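You operate a simulated robot arm through the tools that you are given. There is no shell and no other tool. Be economical: measure what you need, move in short steps, check, and stop when the job is done.

Carry out the task below with a simulated robot arm. There is one attempt and no reset: what you move stays moved.

TASK
Press the blue ring from the grey box into the white socket.
Fine: shut the lid again; dial 2 brings the socket under the red button; turn back to 1 afterwards.

Only the result counts: the job must be done as asked and must still hold three seconds after the hand-in. Knocking over, shifting, dropping, spilling or breaking anything else fails it. A push-on lid holds only when it is set on centred and level and pressed home; a screw cap is set on level and turned clockwise until tight.

THE ROBOT
A 6-joint arm with a two-finger parallel gripper, fixed in place. Base frame: the origin is at the foot of the arm, x ahead of it, y to its left, z up; the work surface is at about z = 0. Lengths are in m, angles in degrees, forces in N, time in s.
With the tool pointing down near the work surface it reaches from about 0.12 to 0.5 m from the base axis. Its first joint turns from -72.0 to 72.0 degrees. Payload 0.65 kg.
The tool frame sits at the grasp point between the pads (the TCP): z along the fingers, y along the line on which they close. The tips reach 0.025 m beyond it. The gripper opens to 0.076 m. The fingers are 0.018 m wide and 0.01 m thick; the gripper's body (0.036 by 0.078 m) begins 0.045 m behind the TCP.
Orientation is that of the tool frame in the base frame, as a unit quaternion [x, y, z, w]. With the fingers straight down and closing along the base's y, the tool's x points along the base's -x, its y along +y and its z along -z.

THE INTERFACE
- The arm moves only by the tool jog_arm. Its argument "deltas" is a list of rows, each an object of numbers (a shift or turn left out is 0, a gripper value left out holds the last): "x", "y", "z": the shift along the base's x, y, z in units of 400 mm (1.0 is 400 mm); "rx", "ry", "rz": the turn, a rotation vector about the base's x, y, z in units of 90 degrees (1.0 is 90 degrees); "fingers": the gripper command, from -1 (fully open) to 1 (shut), values between in proportion. In form: [{"x": .., "y": .., "z": .., "rx": .., "ry": .., "rz": .., "fingers": ..}, ...]. A call has 1 to 8 rows; each row is the pose to reach, as a shift and turn from the pose commanded when the call began. A call with a number of a shift or a turn outside -1 to 1 is refused whole. Each row takes 0.2 s and may step no farther than 0.05 m and 8.6 degrees from the row before; otherwise, or with a gripper value out of range, the whole call is refused. Where a pose cannot be reached the arm comes as near as it can. A force on the tool above 90 N (or 10 N above the force at the start of the call, whichever is more), or a blocked arm, ends the call early, and 0.2 s more pass. The fingers move at their own pace (about 0.108 m/s each) and stop on an object; they squeeze with about 36 N. The grip force told is the motor's: it shows also when the fingers shut on nothing. Time passes only in rows, and 0.2 s behind the last, so rows that repeat a pose let the fingers close. The reply holds the time, the measured pose of the TCP, the force on the tool along the base axes, the opening and the grip force, in the units named above and with some noise.
- Cameras (640 x 400 px; columns grow to the right, rows downward): "scene" is fixed at [0.0561, 0.2671, 0.4137]; the picture's right is [-0.80, -0.60, 0.00], its down [-0.28, 0.37, -0.89] and it looks along [0.54, -0.71, -0.46] (base axes); focal length 216 px, centre (320, 200). "wrist" rides on the gripper at [-0.028, 0, -0.045] in the tool frame; the picture's right is [0.00, -1.00, 0.00], its down [0.97, 0.00, -0.24] and it looks along [0.24, 0.00, 0.97] (tool axes); focal length 218 px, centre (320, 200). There is no depth. A picture from a camera that has moved, and an enlarged one, comes with that camera's place and axes in the base frame and with its lens.
- grab_frame(camera): a new picture of that camera. No time passes.
- enlarge(camera, box): a new picture of the part [left, top, right, bottom] of that camera's present view, enlarged. No time passes.
- sign_off(): hands the job in; it is judged then, once.

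Work in short steps. Places have to be worked out from the pictures, the camera data and where the tool is seen: move nearer, look again, correct. Check each grasp and each placing, and mend what went wrong. You have 120 turns and 84 pictures in all, those below and enlarged ones among them. Open the gripper and draw the arm clear of the work before you hand the job in, unless the task says otherwise; then end with one line.

The tools are called after "Emit:" as a command line: name --argument value ..., lists and objects as JSON in quotes. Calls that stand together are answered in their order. jog_arm: Moves the arm, as the interface text tells. Its arguments: {"type":"object","properties":{"deltas":{"type":"array","items":{"type":"object","properties":{"x":{"type":"number"},"y":{"type":"number"},"z":{"type":"number"},"rx":{"type":"number"},"ry":{"type":"number"},"rz":{"type":"number"},"fingers":{"type":"number"}}}}},"required":["deltas"]} The other tools are called the same way: grab_frame (camera) takes a picture; enlarge (camera, box) takes an enlarged picture of a part of a camera's view; sign_off () hands the job in.

At the start:

```text
clock: 0.0
tool_pos: [0.2248, -0.0306, 0.3422]
orientation: [0.001, 1.0, -0.001, 0.001]
ft_force: [0.2, -1.2, 0.0]
grip_width: 0.076
grip_force: 0.0
```

scene: 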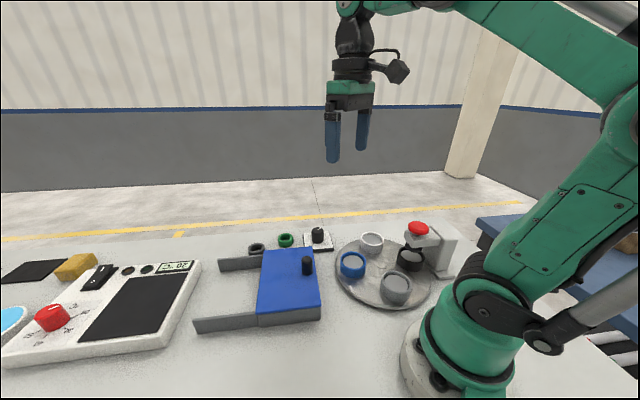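
wrist: 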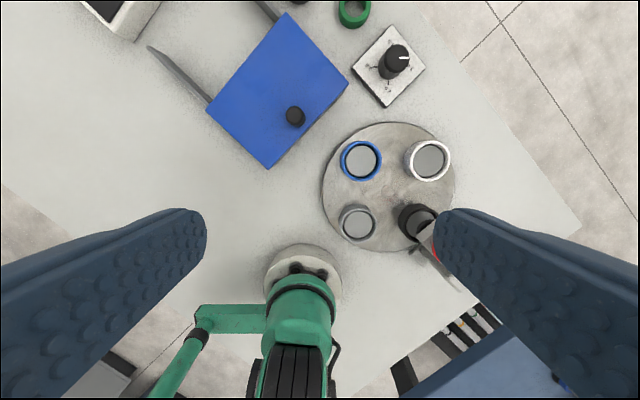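

I'll first enlarge the views of the box, dial and turntable to understand the mechanisms.

Emit:
enlarge --camera "scene" --box '[180, 210, 340, 340]'

Emit:
enlarge --camera "wrist" --box '[300, 0, 480, 280]'

Emit:
enlarge --camera "scene" --box '[290, 210, 470, 320]'

Emit:
enlarge --camera "wrist" --box '[80, 0, 360, 200]'

```text
3.08 times, centred on (260, 275) of scene
camera zoom: at [0.0561, 0.2671, 0.4137], right [-0.8, -0.6, 0.0], down [-0.28, 0.37, -0.89], along [0.54, -0.71, -0.46], focal length 664 px, centre (505, -31)
```

zoom: 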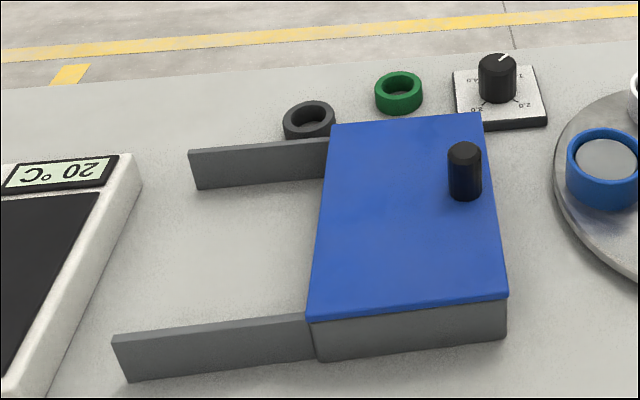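

```text
1.43 times, centred on (390, 140) of wrist
camera zoom: at [0.2534, -0.0304, 0.3877], right [0.0, -1.0, 0.0], down [-0.97, 0.0, 0.24], along [-0.24, 0.0, -0.97], focal length 312 px, centre (220, 286)
```

zoom: 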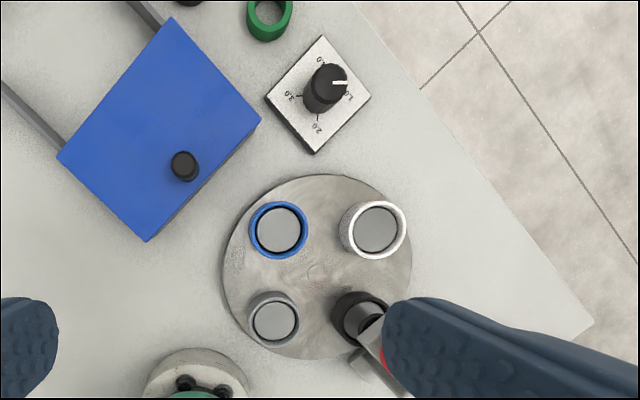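

```text
3.56 times, centred on (380, 265) of scene
camera zoom: at [0.0561, 0.2671, 0.4137], right [-0.8, -0.6, 0.0], down [-0.28, 0.37, -0.89], along [0.54, -0.71, -0.46], focal length 767 px, centre (107, -31)
```

zoom: 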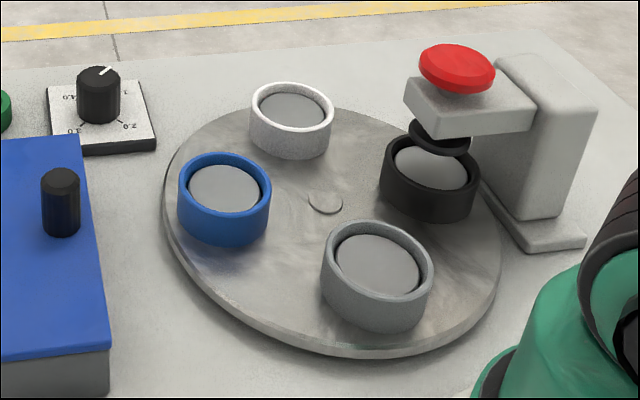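

```text
2.00 times, centred on (220, 100) of wrist
camera zoom: at [0.2534, -0.0304, 0.3877], right [0.0, -1.0, 0.0], down [-0.97, 0.0, 0.24], along [-0.24, 0.0, -0.97], focal length 436 px, centre (520, 400)
```

zoom: 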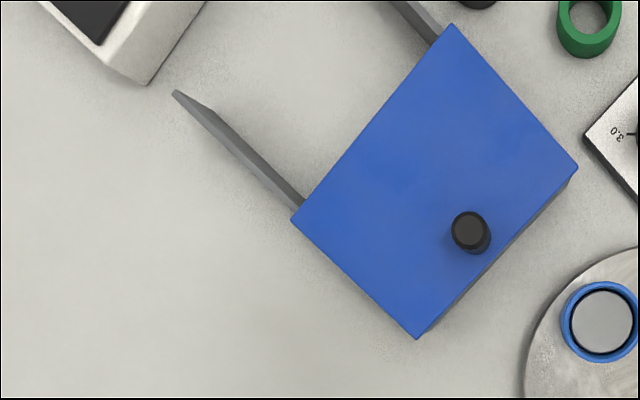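

The grey box has a sliding blue lid (top z≈0.05), with its knob at about (0.292, 0.003) and its top at z≈0.084. The rails point along (+x,+y), so I'll go above the knob, yawed -45° so the fingers close along the slide direction.

Emit:
jog_arm --deltas '[{"x": 0.028, "y": 0.014, "z": -0.067, "rz": -0.0833, "fingers": -1}, {"x": 0.056, "y": 0.028, "z": -0.133, "rz": -0.1667}, {"x": 0.084, "y": 0.042, "z": -0.2, "rz": -0.25}, {"x": 0.112, "y": 0.056, "z": -0.267, "rz": -0.333}, {"x": 0.14, "y": 0.07, "z": -0.333, "rz": -0.4167}, {"x": 0.168, "y": 0.084, "z": -0.4, "rz": -0.5}, {"x": 0.168, "y": 0.084, "z": -0.4, "rz": -0.5}]'

Emit:
grab_frame --camera "wrist"

Emit:
grab_frame --camera "scene"

```text
clock: 1.6
tool_pos: [0.2934, 0.0033, 0.1799]
orientation: [0.384, 0.923, -0.001, 0.001]
ft_force: [-0.8, 0.1, -0.5]
grip_width: 0.076
grip_force: 0.0
```

```text
77 pictures are left
camera wrist: at [0.3136, -0.0166, 0.2247], right [-0.71, -0.71, 0.0], down [-0.68, 0.69, 0.24], along [-0.17, 0.17, -0.97], focal length 218 px, centre (320, 200)
```

wrist: 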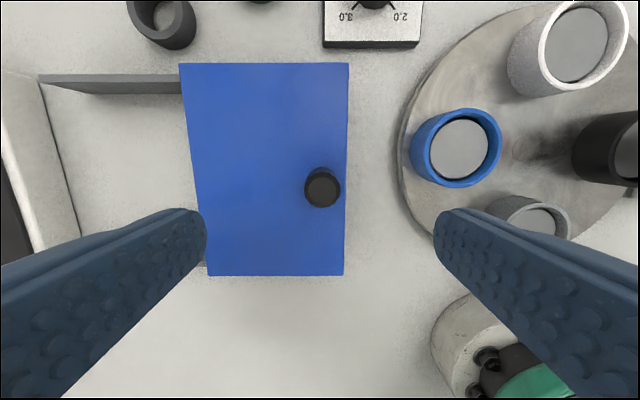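

```text
76 pictures are left
```

scene: 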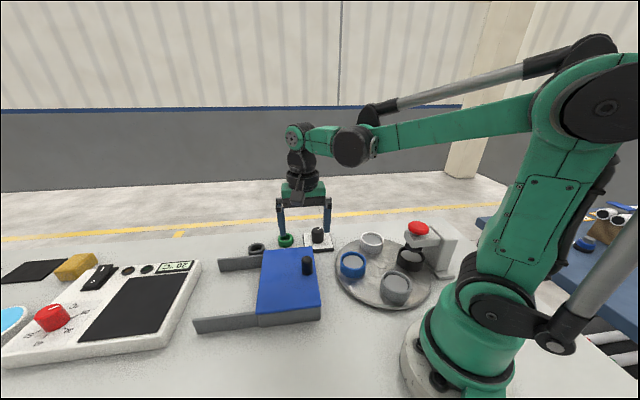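

The knob is under the TCP to within about 2 mm. I'll descend to z≈0.082 and grip.

Emit:
jog_arm --deltas '[{"y": -0.004, "z": -0.08}, {"y": -0.004, "z": -0.16}, {"y": -0.004, "z": -0.22}, {"y": -0.004, "z": -0.245}, {"y": -0.004, "z": -0.245, "fingers": 1}, {"y": -0.004, "z": -0.245, "fingers": 1}, {"y": -0.004, "z": -0.245, "fingers": 1}]'

Emit:
grab_frame --camera "scene"

```text
clock: 3.2
tool_pos: [0.2931, 0.0016, 0.0824]
orientation: [0.383, 0.924, -0.001, 0.002]
ft_force: [15.0, 11.5, -26.9]
grip_width: 0.0239
grip_force: 39.9
```

```text
75 pictures are left
```

scene: 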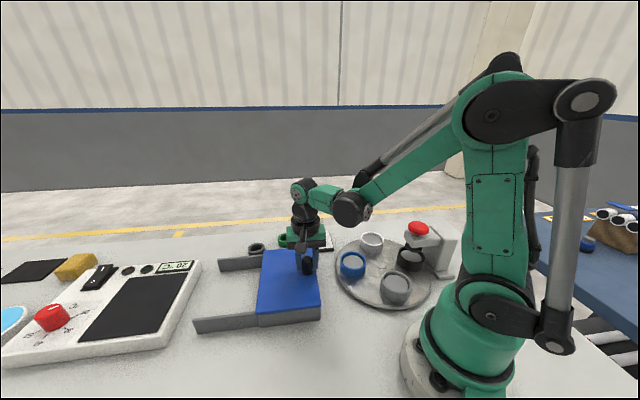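

The knob is gripped at 24 mm. There is some side force along the slide direction, so I'll start sliding gently along (+,+).

Emit:
jog_arm --deltas '[{"x": 0.009, "y": 0.009}, {"x": 0.018, "y": 0.018}, {"x": 0.027, "y": 0.027}, {"x": 0.036, "y": 0.036}, {"x": 0.036, "y": 0.036}]'

Emit:
grab_frame --camera "scene"

```text
clock: 4.4
tool_pos: [0.3062, 0.016, 0.0845]
orientation: [0.383, 0.924, -0.001, 0.002]
ft_force: [16.9, -17.9, -24.3]
grip_width: 0.0241
grip_force: 39.9
```

```text
74 pictures are left
```

scene: 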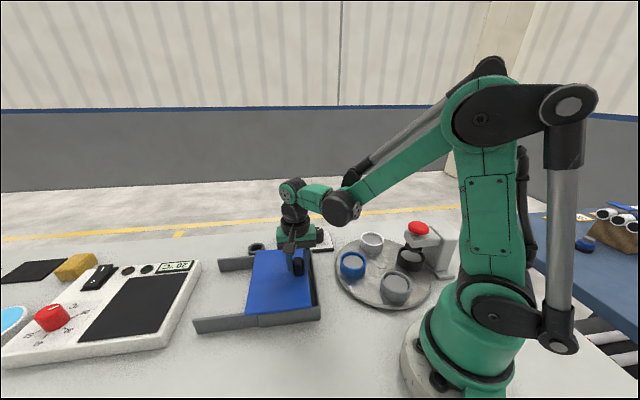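

The lid slides. The tool lags about 2 mm in z and 1 mm sideways, so I'll relieve those while continuing the slide.

Emit:
jog_arm --deltas '[{"x": -0.003, "y": 0.003, "z": 0.006}, {"x": 0.022, "y": 0.028, "z": 0.006}, {"x": 0.046, "y": 0.053, "z": 0.006}, {"x": 0.07, "y": 0.078, "z": 0.006}, {"x": 0.095, "y": 0.104, "z": 0.006}, {"x": 0.118, "y": 0.128, "z": 0.006}, {"x": 0.118, "y": 0.128, "z": 0.006}]'

Emit:
grab_frame --camera "scene"

Emit:
grab_frame --camera "wrist"

```text
clock: 6.0
tool_pos: [0.3539, 0.0667, 0.0878]
orientation: [0.384, 0.923, -0.001, 0.002]
ft_force: [18.8, -17.8, -21.2]
grip_width: 0.0237
grip_force: 40.0
```

```text
73 pictures are left
```

scene: 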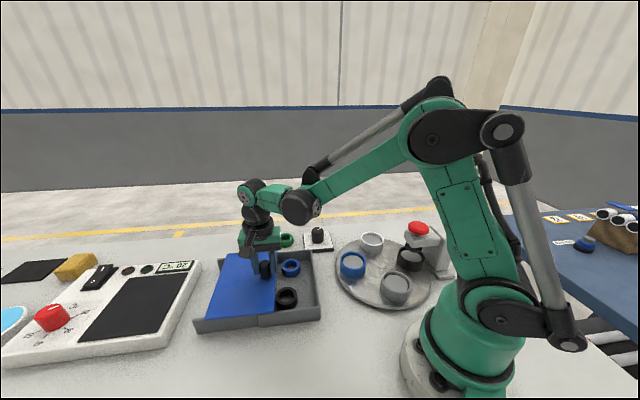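

```text
72 pictures are left
camera wrist: at [0.3736, 0.0477, 0.1328], right [-0.71, -0.71, 0.0], down [-0.69, 0.69, 0.24], along [-0.17, 0.17, -0.97], focal length 218 px, centre (320, 200)
```

wrist: 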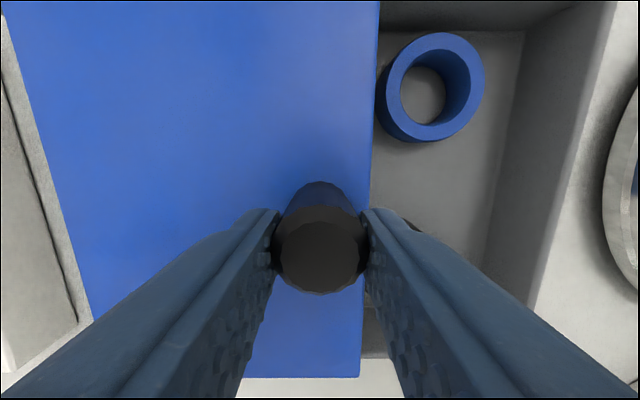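

The lid is about 75% open and I can see the blue ring at its edge. I'll slide further while easing z up a bit.

Emit:
jog_arm --deltas '[{"x": 0.0, "y": 0.002, "z": 0.008}, {"x": 0.015, "y": 0.017, "z": 0.008}, {"x": 0.03, "y": 0.032, "z": 0.008}, {"x": 0.045, "y": 0.047, "z": 0.008}, {"x": 0.045, "y": 0.047, "z": 0.008}]'

Emit:
grab_frame --camera "scene"

Emit:
grab_frame --camera "wrist"

```text
clock: 7.2
tool_pos: [0.3704, 0.0856, 0.0889]
orientation: [0.382, 0.924, 0.0, -0.001]
ft_force: [-11.7, 12.2, 29.1]
grip_width: 0.024
grip_force: 39.1
```

```text
71 pictures are left
```

scene: 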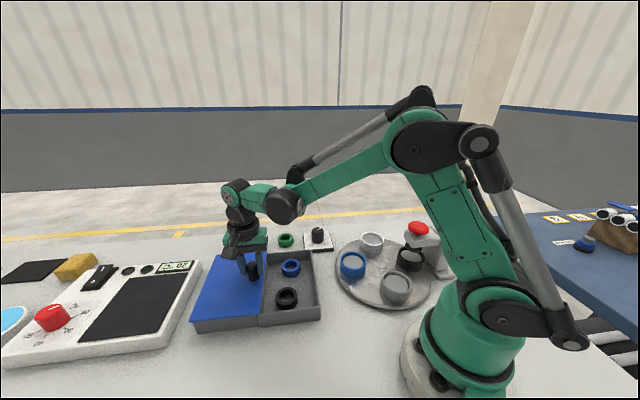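

```text
70 pictures are left
camera wrist: at [0.3913, 0.0671, 0.1346], right [-0.71, -0.71, 0.0], down [-0.69, 0.69, 0.24], along [-0.17, 0.17, -0.97], focal length 218 px, centre (320, 200)
```

wrist: 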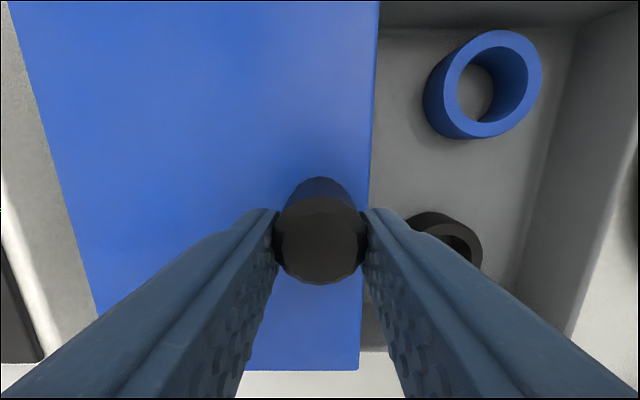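

The lid is fully open (about 0.115 m), and the blue and black rings are visible in the box. I'll release the knob and rise.

Emit:
jog_arm --deltas '[{"z": -0.004}, {"z": -0.004, "fingers": -1}, {"z": -0.004, "fingers": -1}, {"z": -0.004, "fingers": -1}, {"z": 0.1}, {"z": 0.2}, {"z": 0.25}]'

```text
clock: 8.8
tool_pos: [0.3734, 0.085, 0.189]
orientation: [0.383, 0.924, -0.001, 0.001]
ft_force: [-0.9, 0.0, -0.5]
grip_width: 0.0759
grip_force: 0.0
```

Released and clear. Next I'll move above the blue ring for a closer look.

Emit:
jog_arm --deltas '[{"x": -0.015, "y": -0.077, "z": -0.02}, {"x": -0.03, "y": -0.154, "z": -0.05}, {"x": -0.0435, "y": -0.23, "z": -0.07}, {"x": -0.0435, "y": -0.23, "z": -0.07}]'

Emit:
grab_frame --camera "wrist"

Emit:
grab_frame --camera "scene"

```text
clock: 9.8
tool_pos: [0.3565, -0.0056, 0.1609]
orientation: [0.382, 0.924, -0.001, 0.0]
ft_force: [0.4, -0.2, 0.4]
grip_width: 0.0762
grip_force: 0.0
```

```text
69 pictures are left
camera wrist: at [0.376, -0.0259, 0.2065], right [-0.71, -0.71, 0.0], down [-0.69, 0.69, 0.24], along [-0.17, 0.17, -0.97], focal length 218 px, centre (320, 200)
```

wrist: 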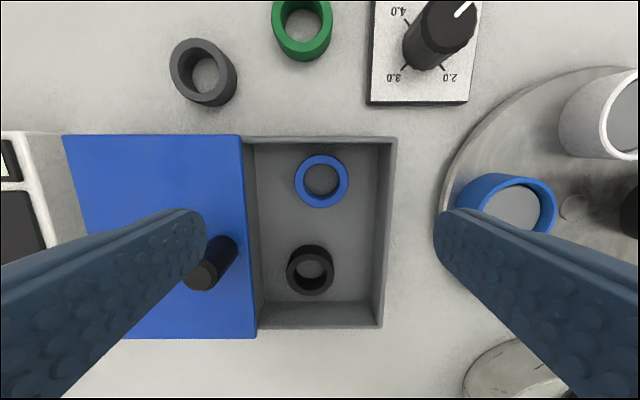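

```text
68 pictures are left
```

scene: 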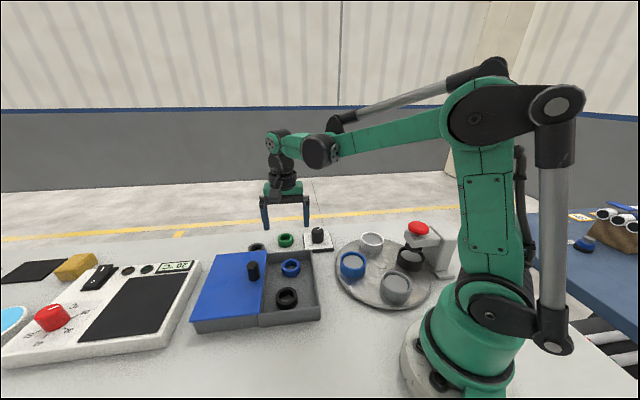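

The ring centre is at about (0.3556, -0.007) with OD about 43 mm. Before grasping I'll enlarge the socket and ring to judge heights.

Emit:
enlarge --camera "scene" --box '[260, 220, 440, 320]'

Emit:
enlarge --camera "wrist" --box '[360, 0, 640, 240]'

```text
3.56 times, centred on (350, 270) of scene
camera zoom: at [0.0561, 0.2671, 0.4137], right [-0.8, -0.6, 0.0], down [-0.28, 0.37, -0.89], along [0.54, -0.71, -0.46], focal length 767 px, centre (213, -49)
```

zoom: 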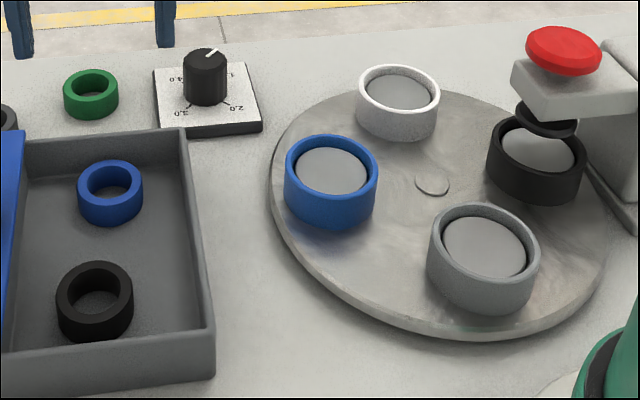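

```text
1.67 times, centred on (500, 120) of wrist
camera zoom: at [0.376, -0.0259, 0.2065], right [-0.71, -0.71, 0.0], down [-0.69, 0.69, 0.24], along [-0.17, 0.17, -0.97], focal length 364 px, centre (20, 333)
```

zoom: 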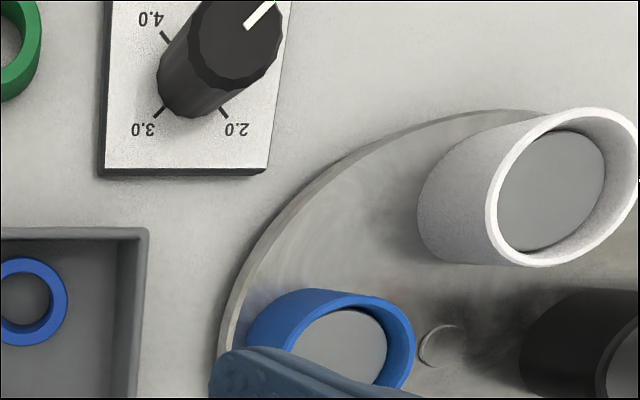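

The ring stands from about z 0.006 to 0.030 in the box. I'll grip only its upper ~9 mm so it can enter the socket bore, and descend with the fingers part open.

Emit:
jog_arm --deltas '[{"x": -0.002, "y": -0.0035, "z": -0.1, "fingers": -0.6}, {"x": -0.002, "y": -0.0035, "z": -0.2}, {"x": -0.002, "y": -0.0035, "z": -0.26}, {"x": -0.002, "y": -0.0035, "z": -0.287}, {"x": -0.002, "y": -0.0035, "z": -0.287}]'

Emit:
grab_frame --camera "scene"

Emit:
grab_frame --camera "wrist"

```text
clock: 11.0
tool_pos: [0.3536, -0.0086, 0.0475]
orientation: [0.384, 0.923, 0.0, 0.001]
ft_force: [0.6, -0.1, -0.1]
grip_width: 0.0606
grip_force: 0.0
```

```text
65 pictures are left
```

scene: 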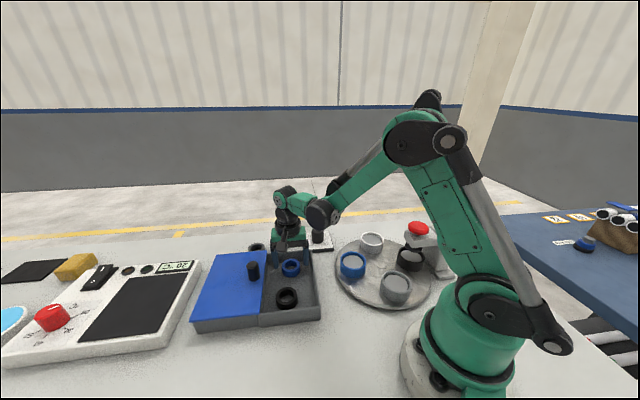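

```text
64 pictures are left
camera wrist: at [0.3736, -0.0276, 0.0927], right [-0.71, -0.71, 0.0], down [-0.69, 0.69, 0.24], along [-0.17, 0.17, -0.97], focal length 218 px, centre (320, 200)
```

wrist: 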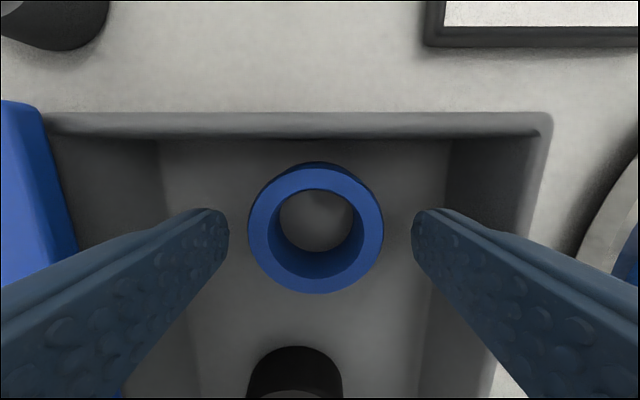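

The ring is centred between the fingers, with about 8 mm of overlap. Closing, then lifting slightly.

Emit:
jog_arm --deltas '[{"fingers": 1}, {"fingers": 1}, {"fingers": 1}, {"z": 0.03}, {"z": 0.1}, {"z": 0.2}, {"z": 0.28}]'

Emit:
grab_frame --camera "scene"

Emit:
grab_frame --camera "wrist"

```text
clock: 12.6
tool_pos: [0.3532, -0.006, 0.1599]
orientation: [0.384, 0.923, -0.001, 0.0]
ft_force: [0.5, 0.3, 0.5]
grip_width: 0.0447
grip_force: 35.6
```

```text
63 pictures are left
```

scene: 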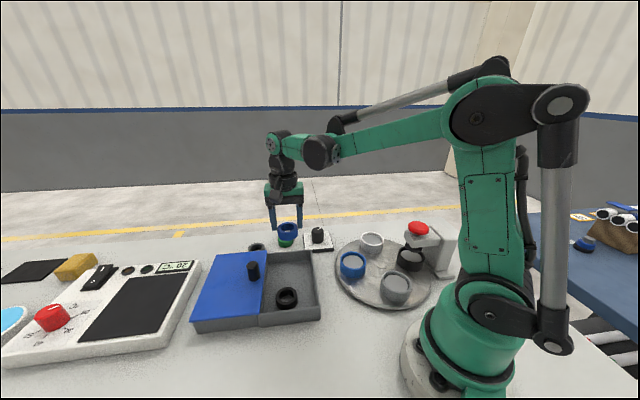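

```text
62 pictures are left
camera wrist: at [0.374, -0.0255, 0.2054], right [-0.71, -0.71, 0.0], down [-0.69, 0.69, 0.24], along [-0.17, 0.17, -0.97], focal length 218 px, centre (320, 200)
```

wrist: 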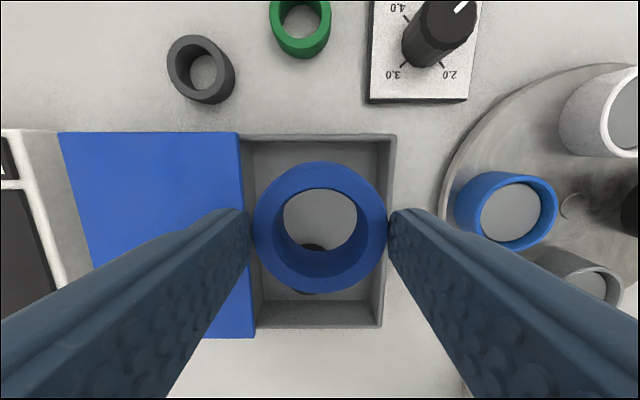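

The ring is held level (44.7 mm OD). I'll carry it high toward the white socket (estimated at (0.232,-0.200), rim z≈0.04), stopping short so the camera can see the socket.

Emit:
jog_arm --deltas '[{"z": 0.1}, {"x": -0.08, "y": -0.077, "z": 0.1}, {"x": -0.16, "y": -0.154, "z": 0.1}, {"x": -0.24, "y": -0.231, "z": 0.1}, {"x": -0.32, "y": -0.308, "z": 0.1}, {"x": -0.4075, "y": -0.385, "z": 0.1}, {"x": -0.4075, "y": -0.385, "z": 0.1}]'

Emit:
grab_frame --camera "wrist"

Emit:
grab_frame --camera "scene"

```text
clock: 14.2
tool_pos: [0.1892, -0.1627, 0.1999]
orientation: [0.382, 0.924, -0.002, 0.0]
ft_force: [0.3, -0.2, -0.5]
grip_width: 0.0444
grip_force: 36.3
```

```text
61 pictures are left
camera wrist: at [0.2095, -0.182, 0.2455], right [-0.71, -0.71, 0.0], down [-0.69, 0.69, 0.24], along [-0.17, 0.17, -0.97], focal length 218 px, centre (320, 200)
```

wrist: 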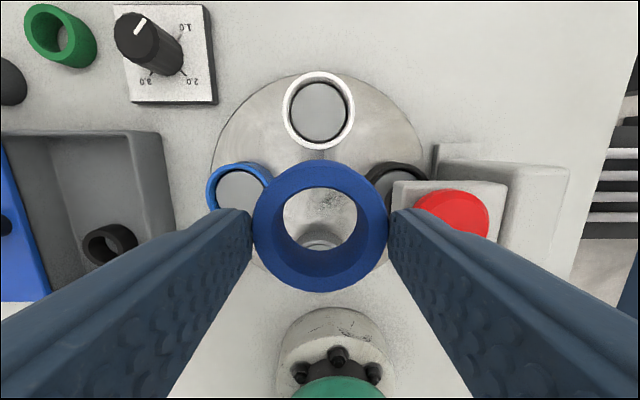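

```text
60 pictures are left
```

scene: 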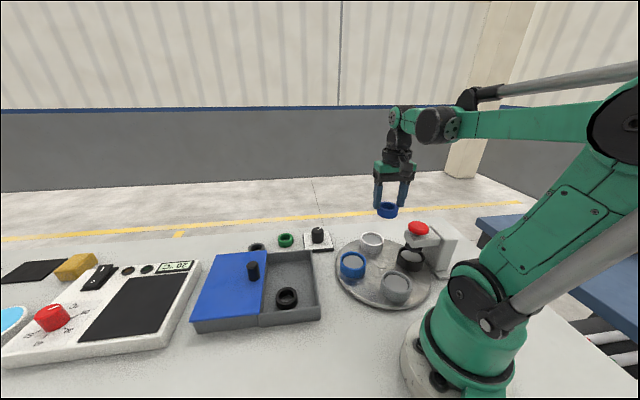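

Emit:
enlarge --camera "wrist" --box '[240, 50, 400, 160]'

Emit:
enlarge --camera "scene" --box '[330, 210, 470, 310]'

```text
3.64 times, centred on (320, 105) of wrist
camera zoom: at [0.2095, -0.182, 0.2455], right [-0.71, -0.71, 0.0], down [-0.69, 0.69, 0.24], along [-0.17, 0.17, -0.97], focal length 794 px, centre (320, 546)
```

zoom: 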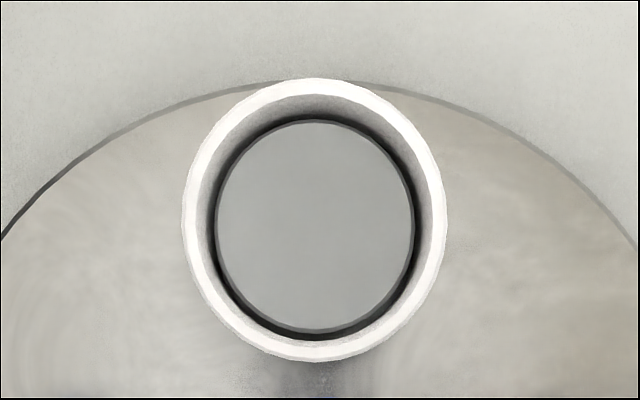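

```text
4.00 times, centred on (400, 260) of scene
camera zoom: at [0.0561, 0.2671, 0.4137], right [-0.8, -0.6, 0.0], down [-0.28, 0.37, -0.89], along [0.54, -0.71, -0.46], focal length 863 px, centre (0, -40)
```

zoom: 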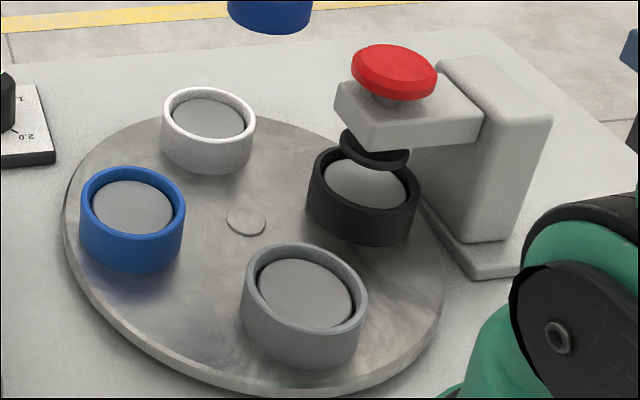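

The white socket rim centre is at about (0.232,-0.2025), with a bore of about 51 mm, so the ring fits with margin. I'll check how deep the ring sits in the fingers.

Emit:
enlarge --camera "scene" --box '[345, 150, 445, 230]'

```text
5.00 times, centred on (395, 190) of scene
camera zoom: at [0.0561, 0.2671, 0.4137], right [-0.8, -0.6, 0.0], down [-0.28, 0.37, -0.89], along [0.54, -0.71, -0.46], focal length 1079 px, centre (-55, 250)
```

zoom: 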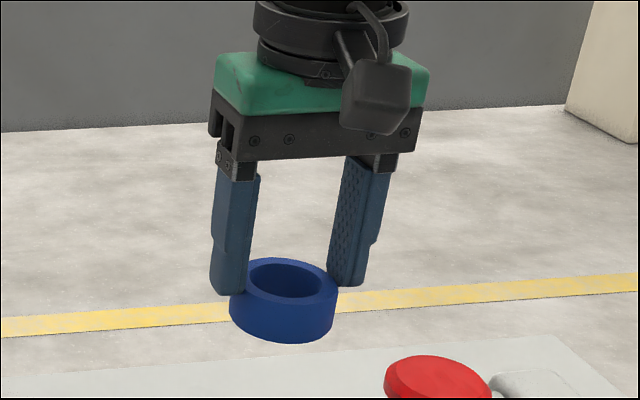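

I'll move over the socket and lower to z≈0.11 to check the alignment through the ring.

Emit:
jog_arm --deltas '[{"x": 0.052, "y": -0.0485}, {"x": 0.1045, "y": -0.097}, {"x": 0.1045, "y": -0.097, "z": -0.08}, {"x": 0.1045, "y": -0.097, "z": -0.16}, {"x": 0.1045, "y": -0.097, "z": -0.225}, {"x": 0.1045, "y": -0.097, "z": -0.225}]'

Emit:
grab_frame --camera "wrist"

Emit:
enlarge --camera "scene" --box '[320, 190, 460, 290]'

```text
clock: 15.6
tool_pos: [0.2327, -0.1997, 0.1098]
orientation: [0.383, 0.924, 0.0, 0.0]
ft_force: [-0.6, 0.3, 0.3]
grip_width: 0.0439
grip_force: 36.1
```

```text
56 pictures are left
camera wrist: at [0.2525, -0.2191, 0.1556], right [-0.71, -0.71, 0.0], down [-0.69, 0.69, 0.24], along [-0.17, 0.17, -0.97], focal length 218 px, centre (320, 200)
```

wrist: 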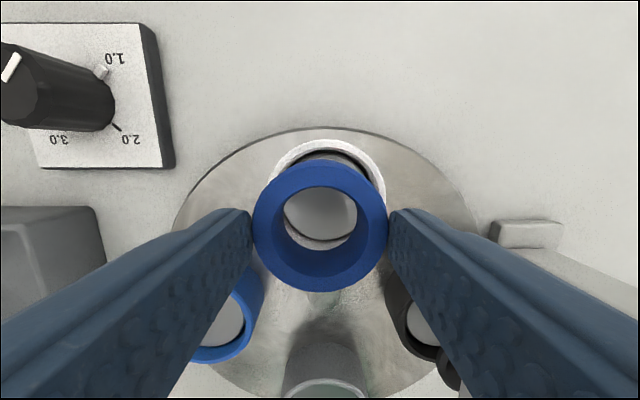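

```text
4.00 times, centred on (390, 240) of scene
camera zoom: at [0.0561, 0.2671, 0.4137], right [-0.8, -0.6, 0.0], down [-0.28, 0.37, -0.89], along [0.54, -0.71, -0.46], focal length 863 px, centre (40, 40)
```

zoom: 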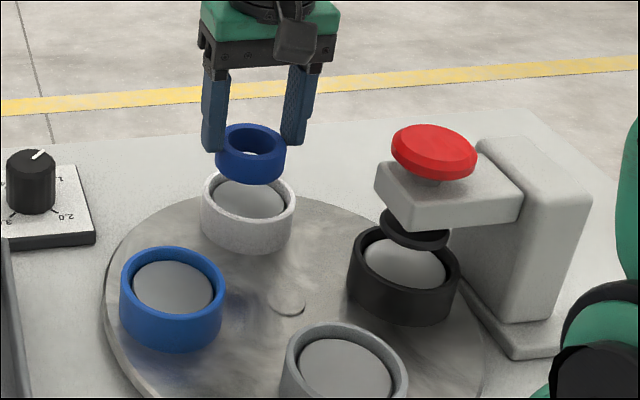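

Emit:
enlarge --camera "wrist" --box '[240, 120, 400, 220]'

```text
4.00 times, centred on (320, 170) of wrist
camera zoom: at [0.2525, -0.2191, 0.1556], right [-0.71, -0.71, 0.0], down [-0.69, 0.69, 0.24], along [-0.17, 0.17, -0.97], focal length 873 px, centre (320, 320)
```

zoom: 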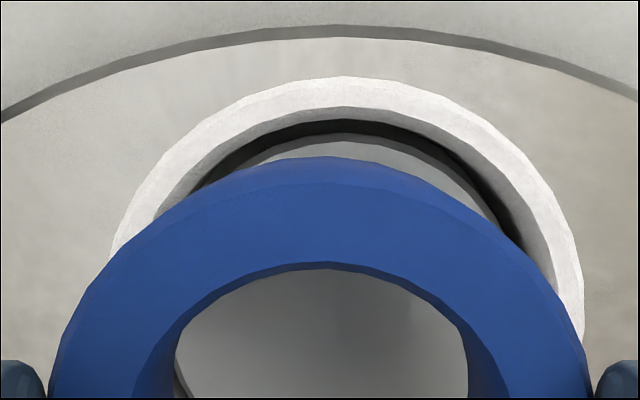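

The socket is about 3 mm to the image right of the ring. I'll correct by (-2.7,-1.7) mm and lower the ring into the bore mouth.

Emit:
jog_arm --deltas '[{"x": -0.0068, "y": -0.0042}, {"x": -0.0068, "y": -0.0042, "z": -0.03}, {"x": -0.0068, "y": -0.0042, "z": -0.06}, {"x": -0.0068, "y": -0.0042, "z": -0.075}, {"x": -0.0068, "y": -0.0042, "z": -0.085}, {"x": -0.0068, "y": -0.0042, "z": -0.085}]'

Emit:
enlarge --camera "scene" --box '[320, 190, 460, 290]'

Emit:
enlarge --camera "wrist" --box '[220, 130, 420, 310]'

```text
clock: 17.0
tool_pos: [0.2299, -0.2021, 0.0751]
orientation: [0.384, 0.923, -0.001, 0.0]
ft_force: [-0.5, 0.5, -0.3]
grip_width: 0.0439
grip_force: 36.3
```

```text
4.00 times, centred on (390, 240) of scene
camera zoom: at [0.0561, 0.2671, 0.4137], right [-0.8, -0.6, 0.0], down [-0.28, 0.37, -0.89], along [0.54, -0.71, -0.46], focal length 863 px, centre (40, 40)
```

zoom: 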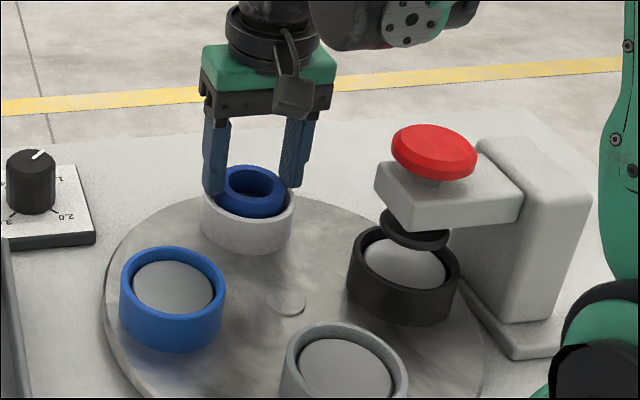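

```text
2.22 times, centred on (320, 220) of wrist
camera zoom: at [0.2497, -0.2216, 0.1204], right [-0.71, -0.71, 0.0], down [-0.69, 0.69, 0.24], along [-0.17, 0.17, -0.97], focal length 485 px, centre (320, 156)
```

zoom: 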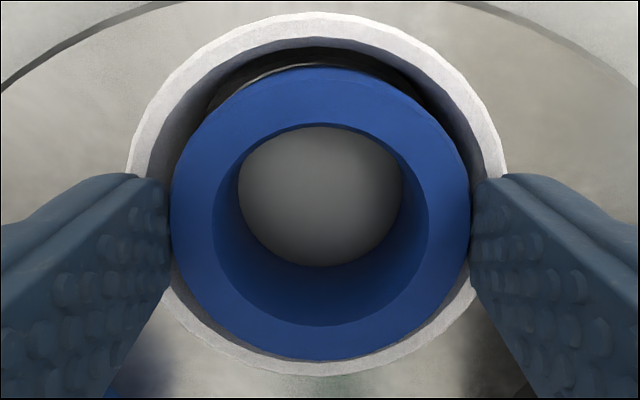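

The ring is inside the rim and aligned to within about 0.5 mm, with no contact force yet. I'll lower a bit more, release, and rise.

Emit:
jog_arm --deltas '[{"z": -0.005}, {"z": -0.01}, {"z": -0.012}]'

```text
clock: 17.8
tool_pos: [0.23, -0.2006, 0.0708]
orientation: [0.383, 0.924, -0.001, 0.0]
ft_force: [-2.7, -0.1, 24.9]
grip_width: 0.0437
grip_force: 36.4
```

Contact (25 N), so the ring is resting on the socket pad or the tips are on the rim. I'll release and rise straight up.

Emit:
jog_arm --deltas '[{"z": 0.003}, {"z": 0.003, "fingers": -0.6}, {"z": 0.003, "fingers": -0.6}, {"z": 0.05}, {"z": 0.15}, {"z": 0.25}, {"z": 0.3}]'

Emit:
grab_frame --camera "wrist"

Emit:
enlarge --camera "scene" --box '[320, 190, 460, 290]'

```text
clock: 19.4
tool_pos: [0.2305, -0.2022, 0.1908]
orientation: [0.384, 0.923, -0.001, 0.001]
ft_force: [-0.4, -1.3, 0.5]
grip_width: 0.0608
grip_force: 0.0
```

```text
51 pictures are left
camera wrist: at [0.2499, -0.2219, 0.237], right [-0.71, -0.71, 0.0], down [-0.69, 0.69, 0.24], along [-0.17, 0.17, -0.97], focal length 218 px, centre (320, 200)
```

wrist: 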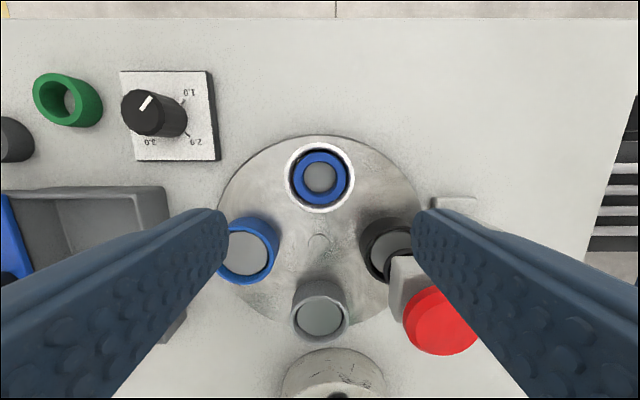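

```text
4.00 times, centred on (390, 240) of scene
camera zoom: at [0.0561, 0.2671, 0.4137], right [-0.8, -0.6, 0.0], down [-0.28, 0.37, -0.89], along [0.54, -0.71, -0.46], focal length 863 px, centre (40, 40)
```

zoom: 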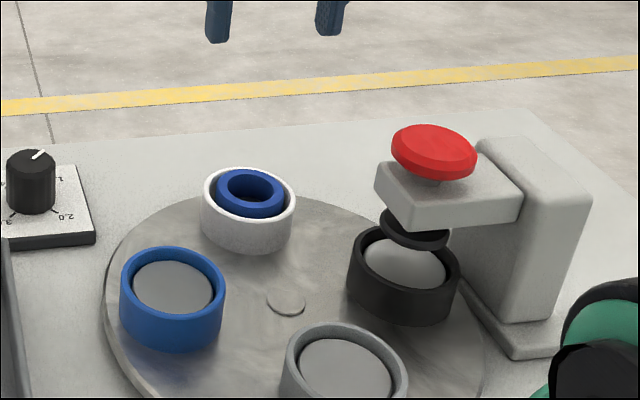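

The ring is seated loosely in the white socket. Next is the dial at about (0.37,-0.135), so I'll move above it to look.

Emit:
jog_arm --deltas '[{"x": 0.082, "y": 0.045}, {"x": 0.164, "y": 0.09}, {"x": 0.246, "y": 0.135}, {"x": 0.325, "y": 0.18}, {"x": 0.325, "y": 0.18}]'

Emit:
grab_frame --camera "wrist"

Emit:
enlarge --camera "scene" --box '[260, 200, 360, 270]'

```text
clock: 20.6
tool_pos: [0.3627, -0.1293, 0.1901]
orientation: [0.384, 0.923, -0.001, 0.001]
ft_force: [-0.7, 0.4, -1.0]
grip_width: 0.0611
grip_force: 0.0
```

```text
49 pictures are left
camera wrist: at [0.3833, -0.1491, 0.2365], right [-0.71, -0.71, 0.0], down [-0.69, 0.69, 0.24], along [-0.17, 0.17, -0.97], focal length 218 px, centre (320, 200)
```

wrist: 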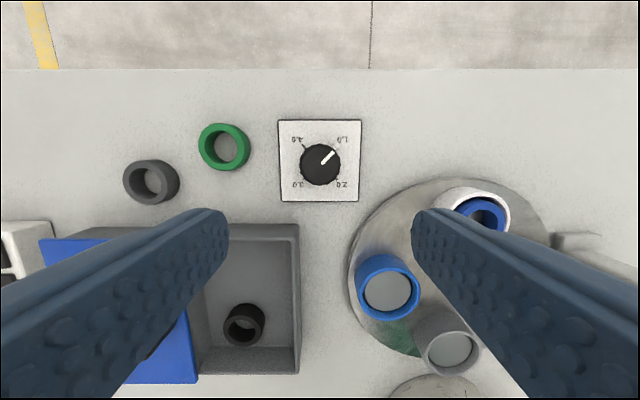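

```text
5.71 times, centred on (310, 235) of scene
camera zoom: at [0.0561, 0.2671, 0.4137], right [-0.8, -0.6, 0.0], down [-0.28, 0.37, -0.89], along [0.54, -0.71, -0.46], focal length 1233 px, centre (377, 0)
```

zoom: 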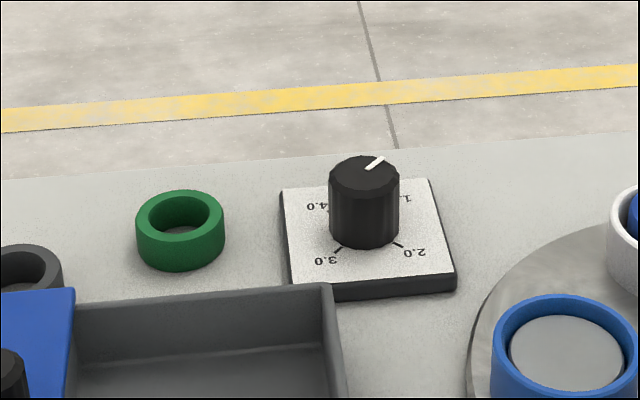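

The dial positions are 90° apart, with 2.0 clockwise from 1.0. The knob is at (0.373,-0.139), top z≈0.048, diameter about 36 mm. I'll yaw back to 0 above it so a -90° turn stays comfortable.

Emit:
jog_arm --deltas '[{"x": 0.004, "y": -0.004, "z": -0.03, "rz": 0.0833}, {"x": 0.008, "y": -0.008, "z": -0.06, "rz": 0.1667}, {"x": 0.012, "y": -0.012, "z": -0.09, "rz": 0.25}, {"x": 0.017, "y": -0.016, "z": -0.12, "rz": 0.333}, {"x": 0.021, "y": -0.02, "z": -0.15, "rz": 0.4167}, {"x": 0.0255, "y": -0.024, "z": -0.18, "rz": 0.5}, {"x": 0.0255, "y": -0.024, "z": -0.18, "rz": 0.5}]'

Emit:
grab_frame --camera "wrist"

```text
clock: 22.2
tool_pos: [0.37, -0.1385, 0.1182]
orientation: [0.0, 1.0, -0.001, 0.001]
ft_force: [-0.5, 0.0, -0.1]
grip_width: 0.0608
grip_force: 0.1
```

```text
47 pictures are left
camera wrist: at [0.3989, -0.1391, 0.1643], right [0.0, -1.0, 0.0], down [-0.97, 0.0, 0.24], along [-0.24, 0.0, -0.97], focal length 218 px, centre (320, 200)
```

wrist: 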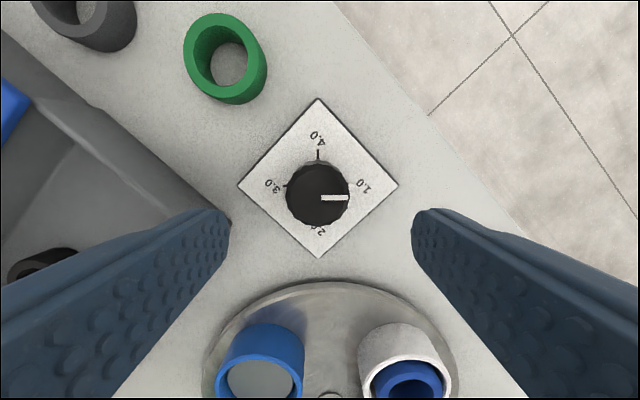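

The knob is 2 mm ahead of the TCP axis. I'll correct, descend to TCP z≈0.046 and grip.

Emit:
jog_arm --deltas '[{"x": 0.005, "z": -0.06}, {"x": 0.005, "z": -0.12}, {"x": 0.005, "z": -0.16}, {"x": 0.005, "z": -0.18}, {"x": 0.005, "z": -0.18, "fingers": 1}, {"x": 0.005, "z": -0.18, "fingers": 1}, {"x": 0.005, "z": -0.18, "fingers": 1}]'

Emit:
grab_frame --camera "wrist"

```text
clock: 23.8
tool_pos: [0.374, -0.1374, 0.0449]
orientation: [-0.001, 1.0, 0.001, 0.0]
ft_force: [-3.7, 33.9, -13.2]
grip_width: 0.0356
grip_force: 44.9
```

```text
46 pictures are left
camera wrist: at [0.4013, -0.1381, 0.0905], right [0.0, -1.0, 0.0], down [-0.97, 0.0, 0.24], along [-0.24, 0.0, -0.97], focal length 218 px, centre (320, 200)
```

wrist: 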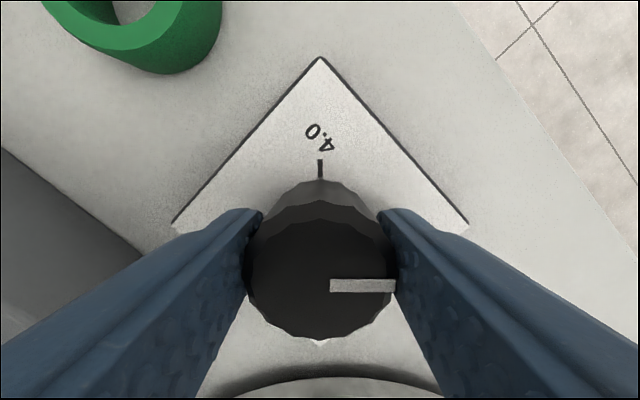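

The knob is gripped, with about 34 N of sideways load. I'll nudge +1.5 mm in y to relieve it while starting the clockwise turn.

Emit:
jog_arm --deltas '[{"y": 0.004}, {"y": 0.004, "rz": -0.08}, {"y": 0.004, "rz": -0.16}, {"y": 0.004, "rz": -0.25}]'

Emit:
grab_frame --camera "wrist"

Emit:
grab_frame --camera "scene"

```text
clock: 24.8
tool_pos: [0.3713, -0.1393, 0.0462]
orientation: [0.198, 0.98, -0.002, 0.002]
ft_force: [14.2, 0.6, -36.7]
grip_width: 0.0358
grip_force: 44.9
```

```text
45 pictures are left
camera wrist: at [0.3985, -0.1491, 0.0923], right [-0.39, -0.92, 0.0], down [-0.9, 0.38, 0.24], along [-0.22, 0.09, -0.97], focal length 218 px, centre (320, 200)
```

wrist: 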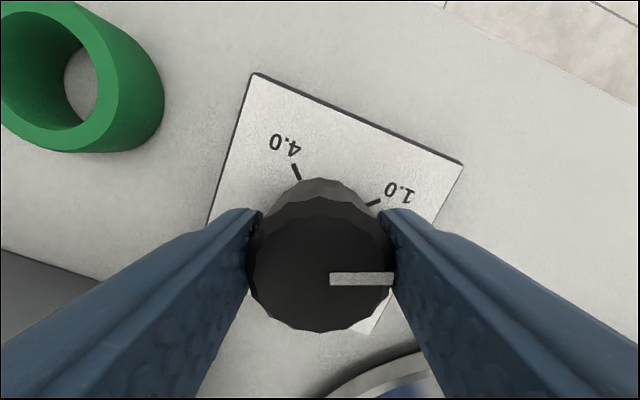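

```text
44 pictures are left
```

scene: 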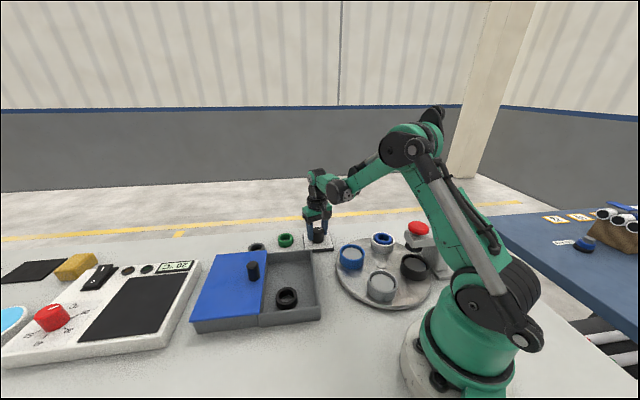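

The dial turns with the gripper and the table is rotating the right way. Continuing toward -90°.

Emit:
jog_arm --deltas '[{"rz": -0.085}, {"rz": -0.17}, {"rz": -0.255}, {"rz": -0.34}, {"rz": -0.425}, {"rz": -0.51}, {"rz": -0.595}, {"rz": -0.67}]'

Emit:
grab_frame --camera "wrist"

Emit:
enlarge --camera "scene" --box '[290, 200, 470, 310]'

```text
clock: 26.6
tool_pos: [0.3714, -0.1393, 0.0473]
orientation: [0.663, 0.749, -0.003, 0.0]
ft_force: [0.9, -21.8, 31.6]
grip_width: 0.0359
grip_force: 44.8
```

```text
43 pictures are left
camera wrist: at [0.3753, -0.1661, 0.0923], right [-0.99, -0.12, 0.0], down [-0.12, 0.96, 0.24], along [-0.03, 0.23, -0.97], focal length 218 px, centre (320, 200)
```

wrist: 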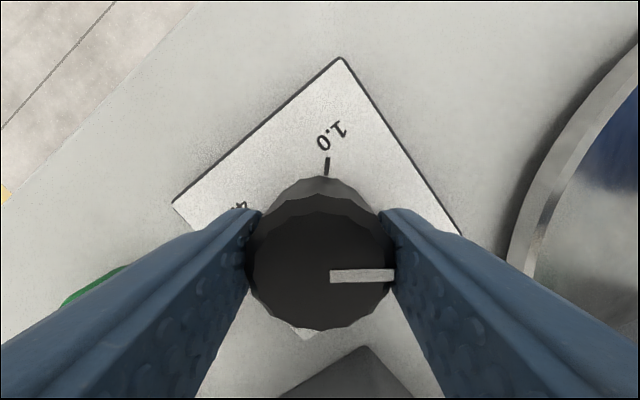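

```text
3.56 times, centred on (380, 255) of scene
camera zoom: at [0.056, 0.2672, 0.4136], right [-0.8, -0.6, 0.0], down [-0.28, 0.37, -0.89], along [0.54, -0.71, -0.46], focal length 767 px, centre (107, 4)
```

zoom: 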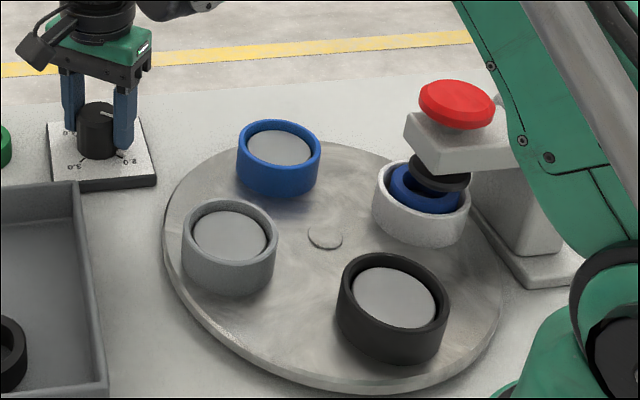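

White is almost under the press. The yaw reads 83°, so about 7° remains, then I'll check.

Emit:
jog_arm --deltas '[{"rz": -0.04}, {"rz": -0.08}, {"rz": -0.08}]'

Emit:
grab_frame --camera "wrist"

Emit:
enlarge --camera "scene" --box '[290, 200, 470, 310]'

```text
clock: 27.4
tool_pos: [0.3708, -0.1392, 0.0468]
orientation: [0.708, 0.706, -0.003, -0.001]
ft_force: [-21.2, -20.2, 26.8]
grip_width: 0.0358
grip_force: 45.4
```

```text
41 pictures are left
camera wrist: at [0.372, -0.1661, 0.092], right [-1.0, 0.0, 0.01], down [0.0, 0.97, 0.24], along [0.0, 0.24, -0.97], focal length 218 px, centre (320, 200)
```

wrist: 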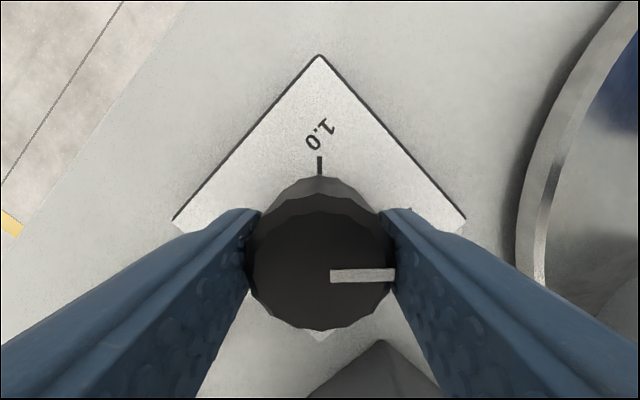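

```text
3.56 times, centred on (380, 255) of scene
camera zoom: at [0.056, 0.2672, 0.4136], right [-0.8, -0.6, 0.0], down [-0.28, 0.37, -0.89], along [0.54, -0.71, -0.46], focal length 767 px, centre (107, 4)
```

zoom: 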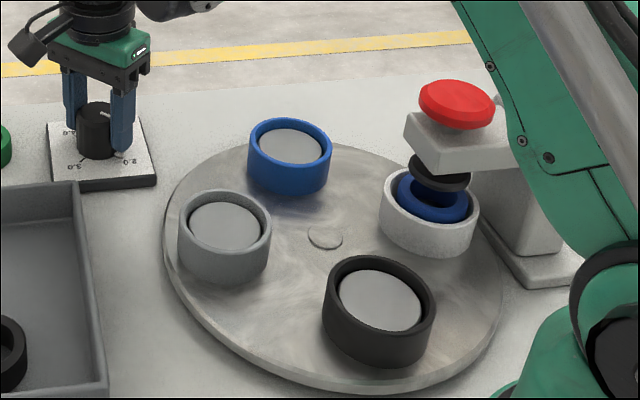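

The dial reads 2 and the white socket is under the plunger. Releasing and rising.

Emit:
jog_arm --deltas '[{"fingers": -0.6}, {"fingers": -0.6}, {"z": 0.05}, {"z": 0.15}, {"z": 0.25}, {"z": 0.35}, {"z": 0.42}]'

Emit:
grab_frame --camera "scene"

```text
clock: 29.0
tool_pos: [0.3709, -0.1364, 0.2143]
orientation: [0.708, 0.706, -0.002, 0.0]
ft_force: [-0.1, -0.4, -0.2]
grip_width: 0.0606
grip_force: 0.1
```

```text
39 pictures are left
```

scene: 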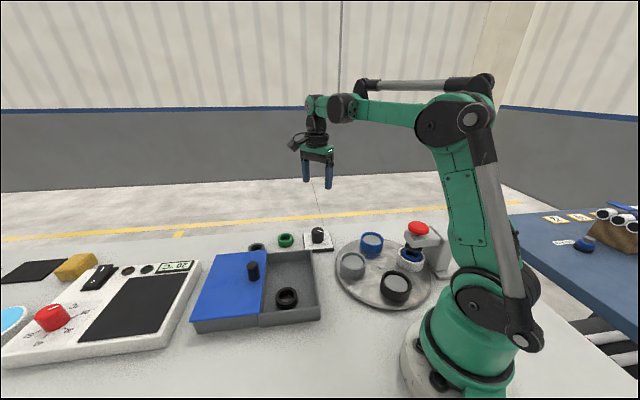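

Moving above the red button, yawing to -45° and closing the fingers on the way.

Emit:
jog_arm --deltas '[{"x": -0.092, "y": -0.0225, "z": 0.04, "rz": 0.0833, "fingers": 1}, {"x": -0.184, "y": -0.045, "z": 0.04, "rz": 0.1667}, {"x": -0.276, "y": -0.0675, "z": 0.04, "rz": 0.25}, {"x": -0.368, "y": -0.09, "z": 0.04, "rz": 0.333}, {"x": -0.46, "y": -0.1125, "z": 0.04, "rz": 0.4167}, {"x": -0.5525, "y": -0.135, "z": 0.04, "rz": 0.5}, {"x": -0.5525, "y": -0.135, "z": 0.04, "rz": 0.5}]'

Emit:
grab_frame --camera "wrist"

Emit:
enlarge --camera "scene" --box '[290, 200, 470, 310]'

```text
clock: 30.6
tool_pos: [0.1492, -0.192, 0.2293]
orientation: [0.383, 0.924, -0.001, 0.001]
ft_force: [0.4, -0.6, 0.6]
grip_width: 0.0001
grip_force: 23.6
```

```text
38 pictures are left
camera wrist: at [0.1695, -0.2108, 0.2753], right [-0.71, -0.71, 0.0], down [-0.69, 0.69, 0.24], along [-0.17, 0.17, -0.97], focal length 218 px, centre (320, 200)
```

wrist: 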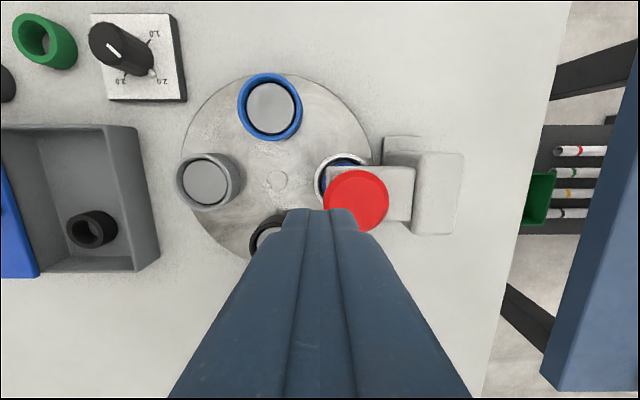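

```text
3.56 times, centred on (380, 255) of scene
camera zoom: at [0.0561, 0.2671, 0.4137], right [-0.8, -0.6, 0.0], down [-0.28, 0.37, -0.89], along [0.54, -0.71, -0.46], focal length 767 px, centre (107, 4)
```

zoom: 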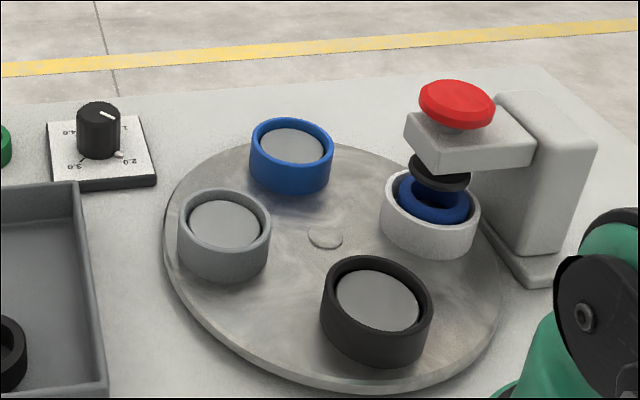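

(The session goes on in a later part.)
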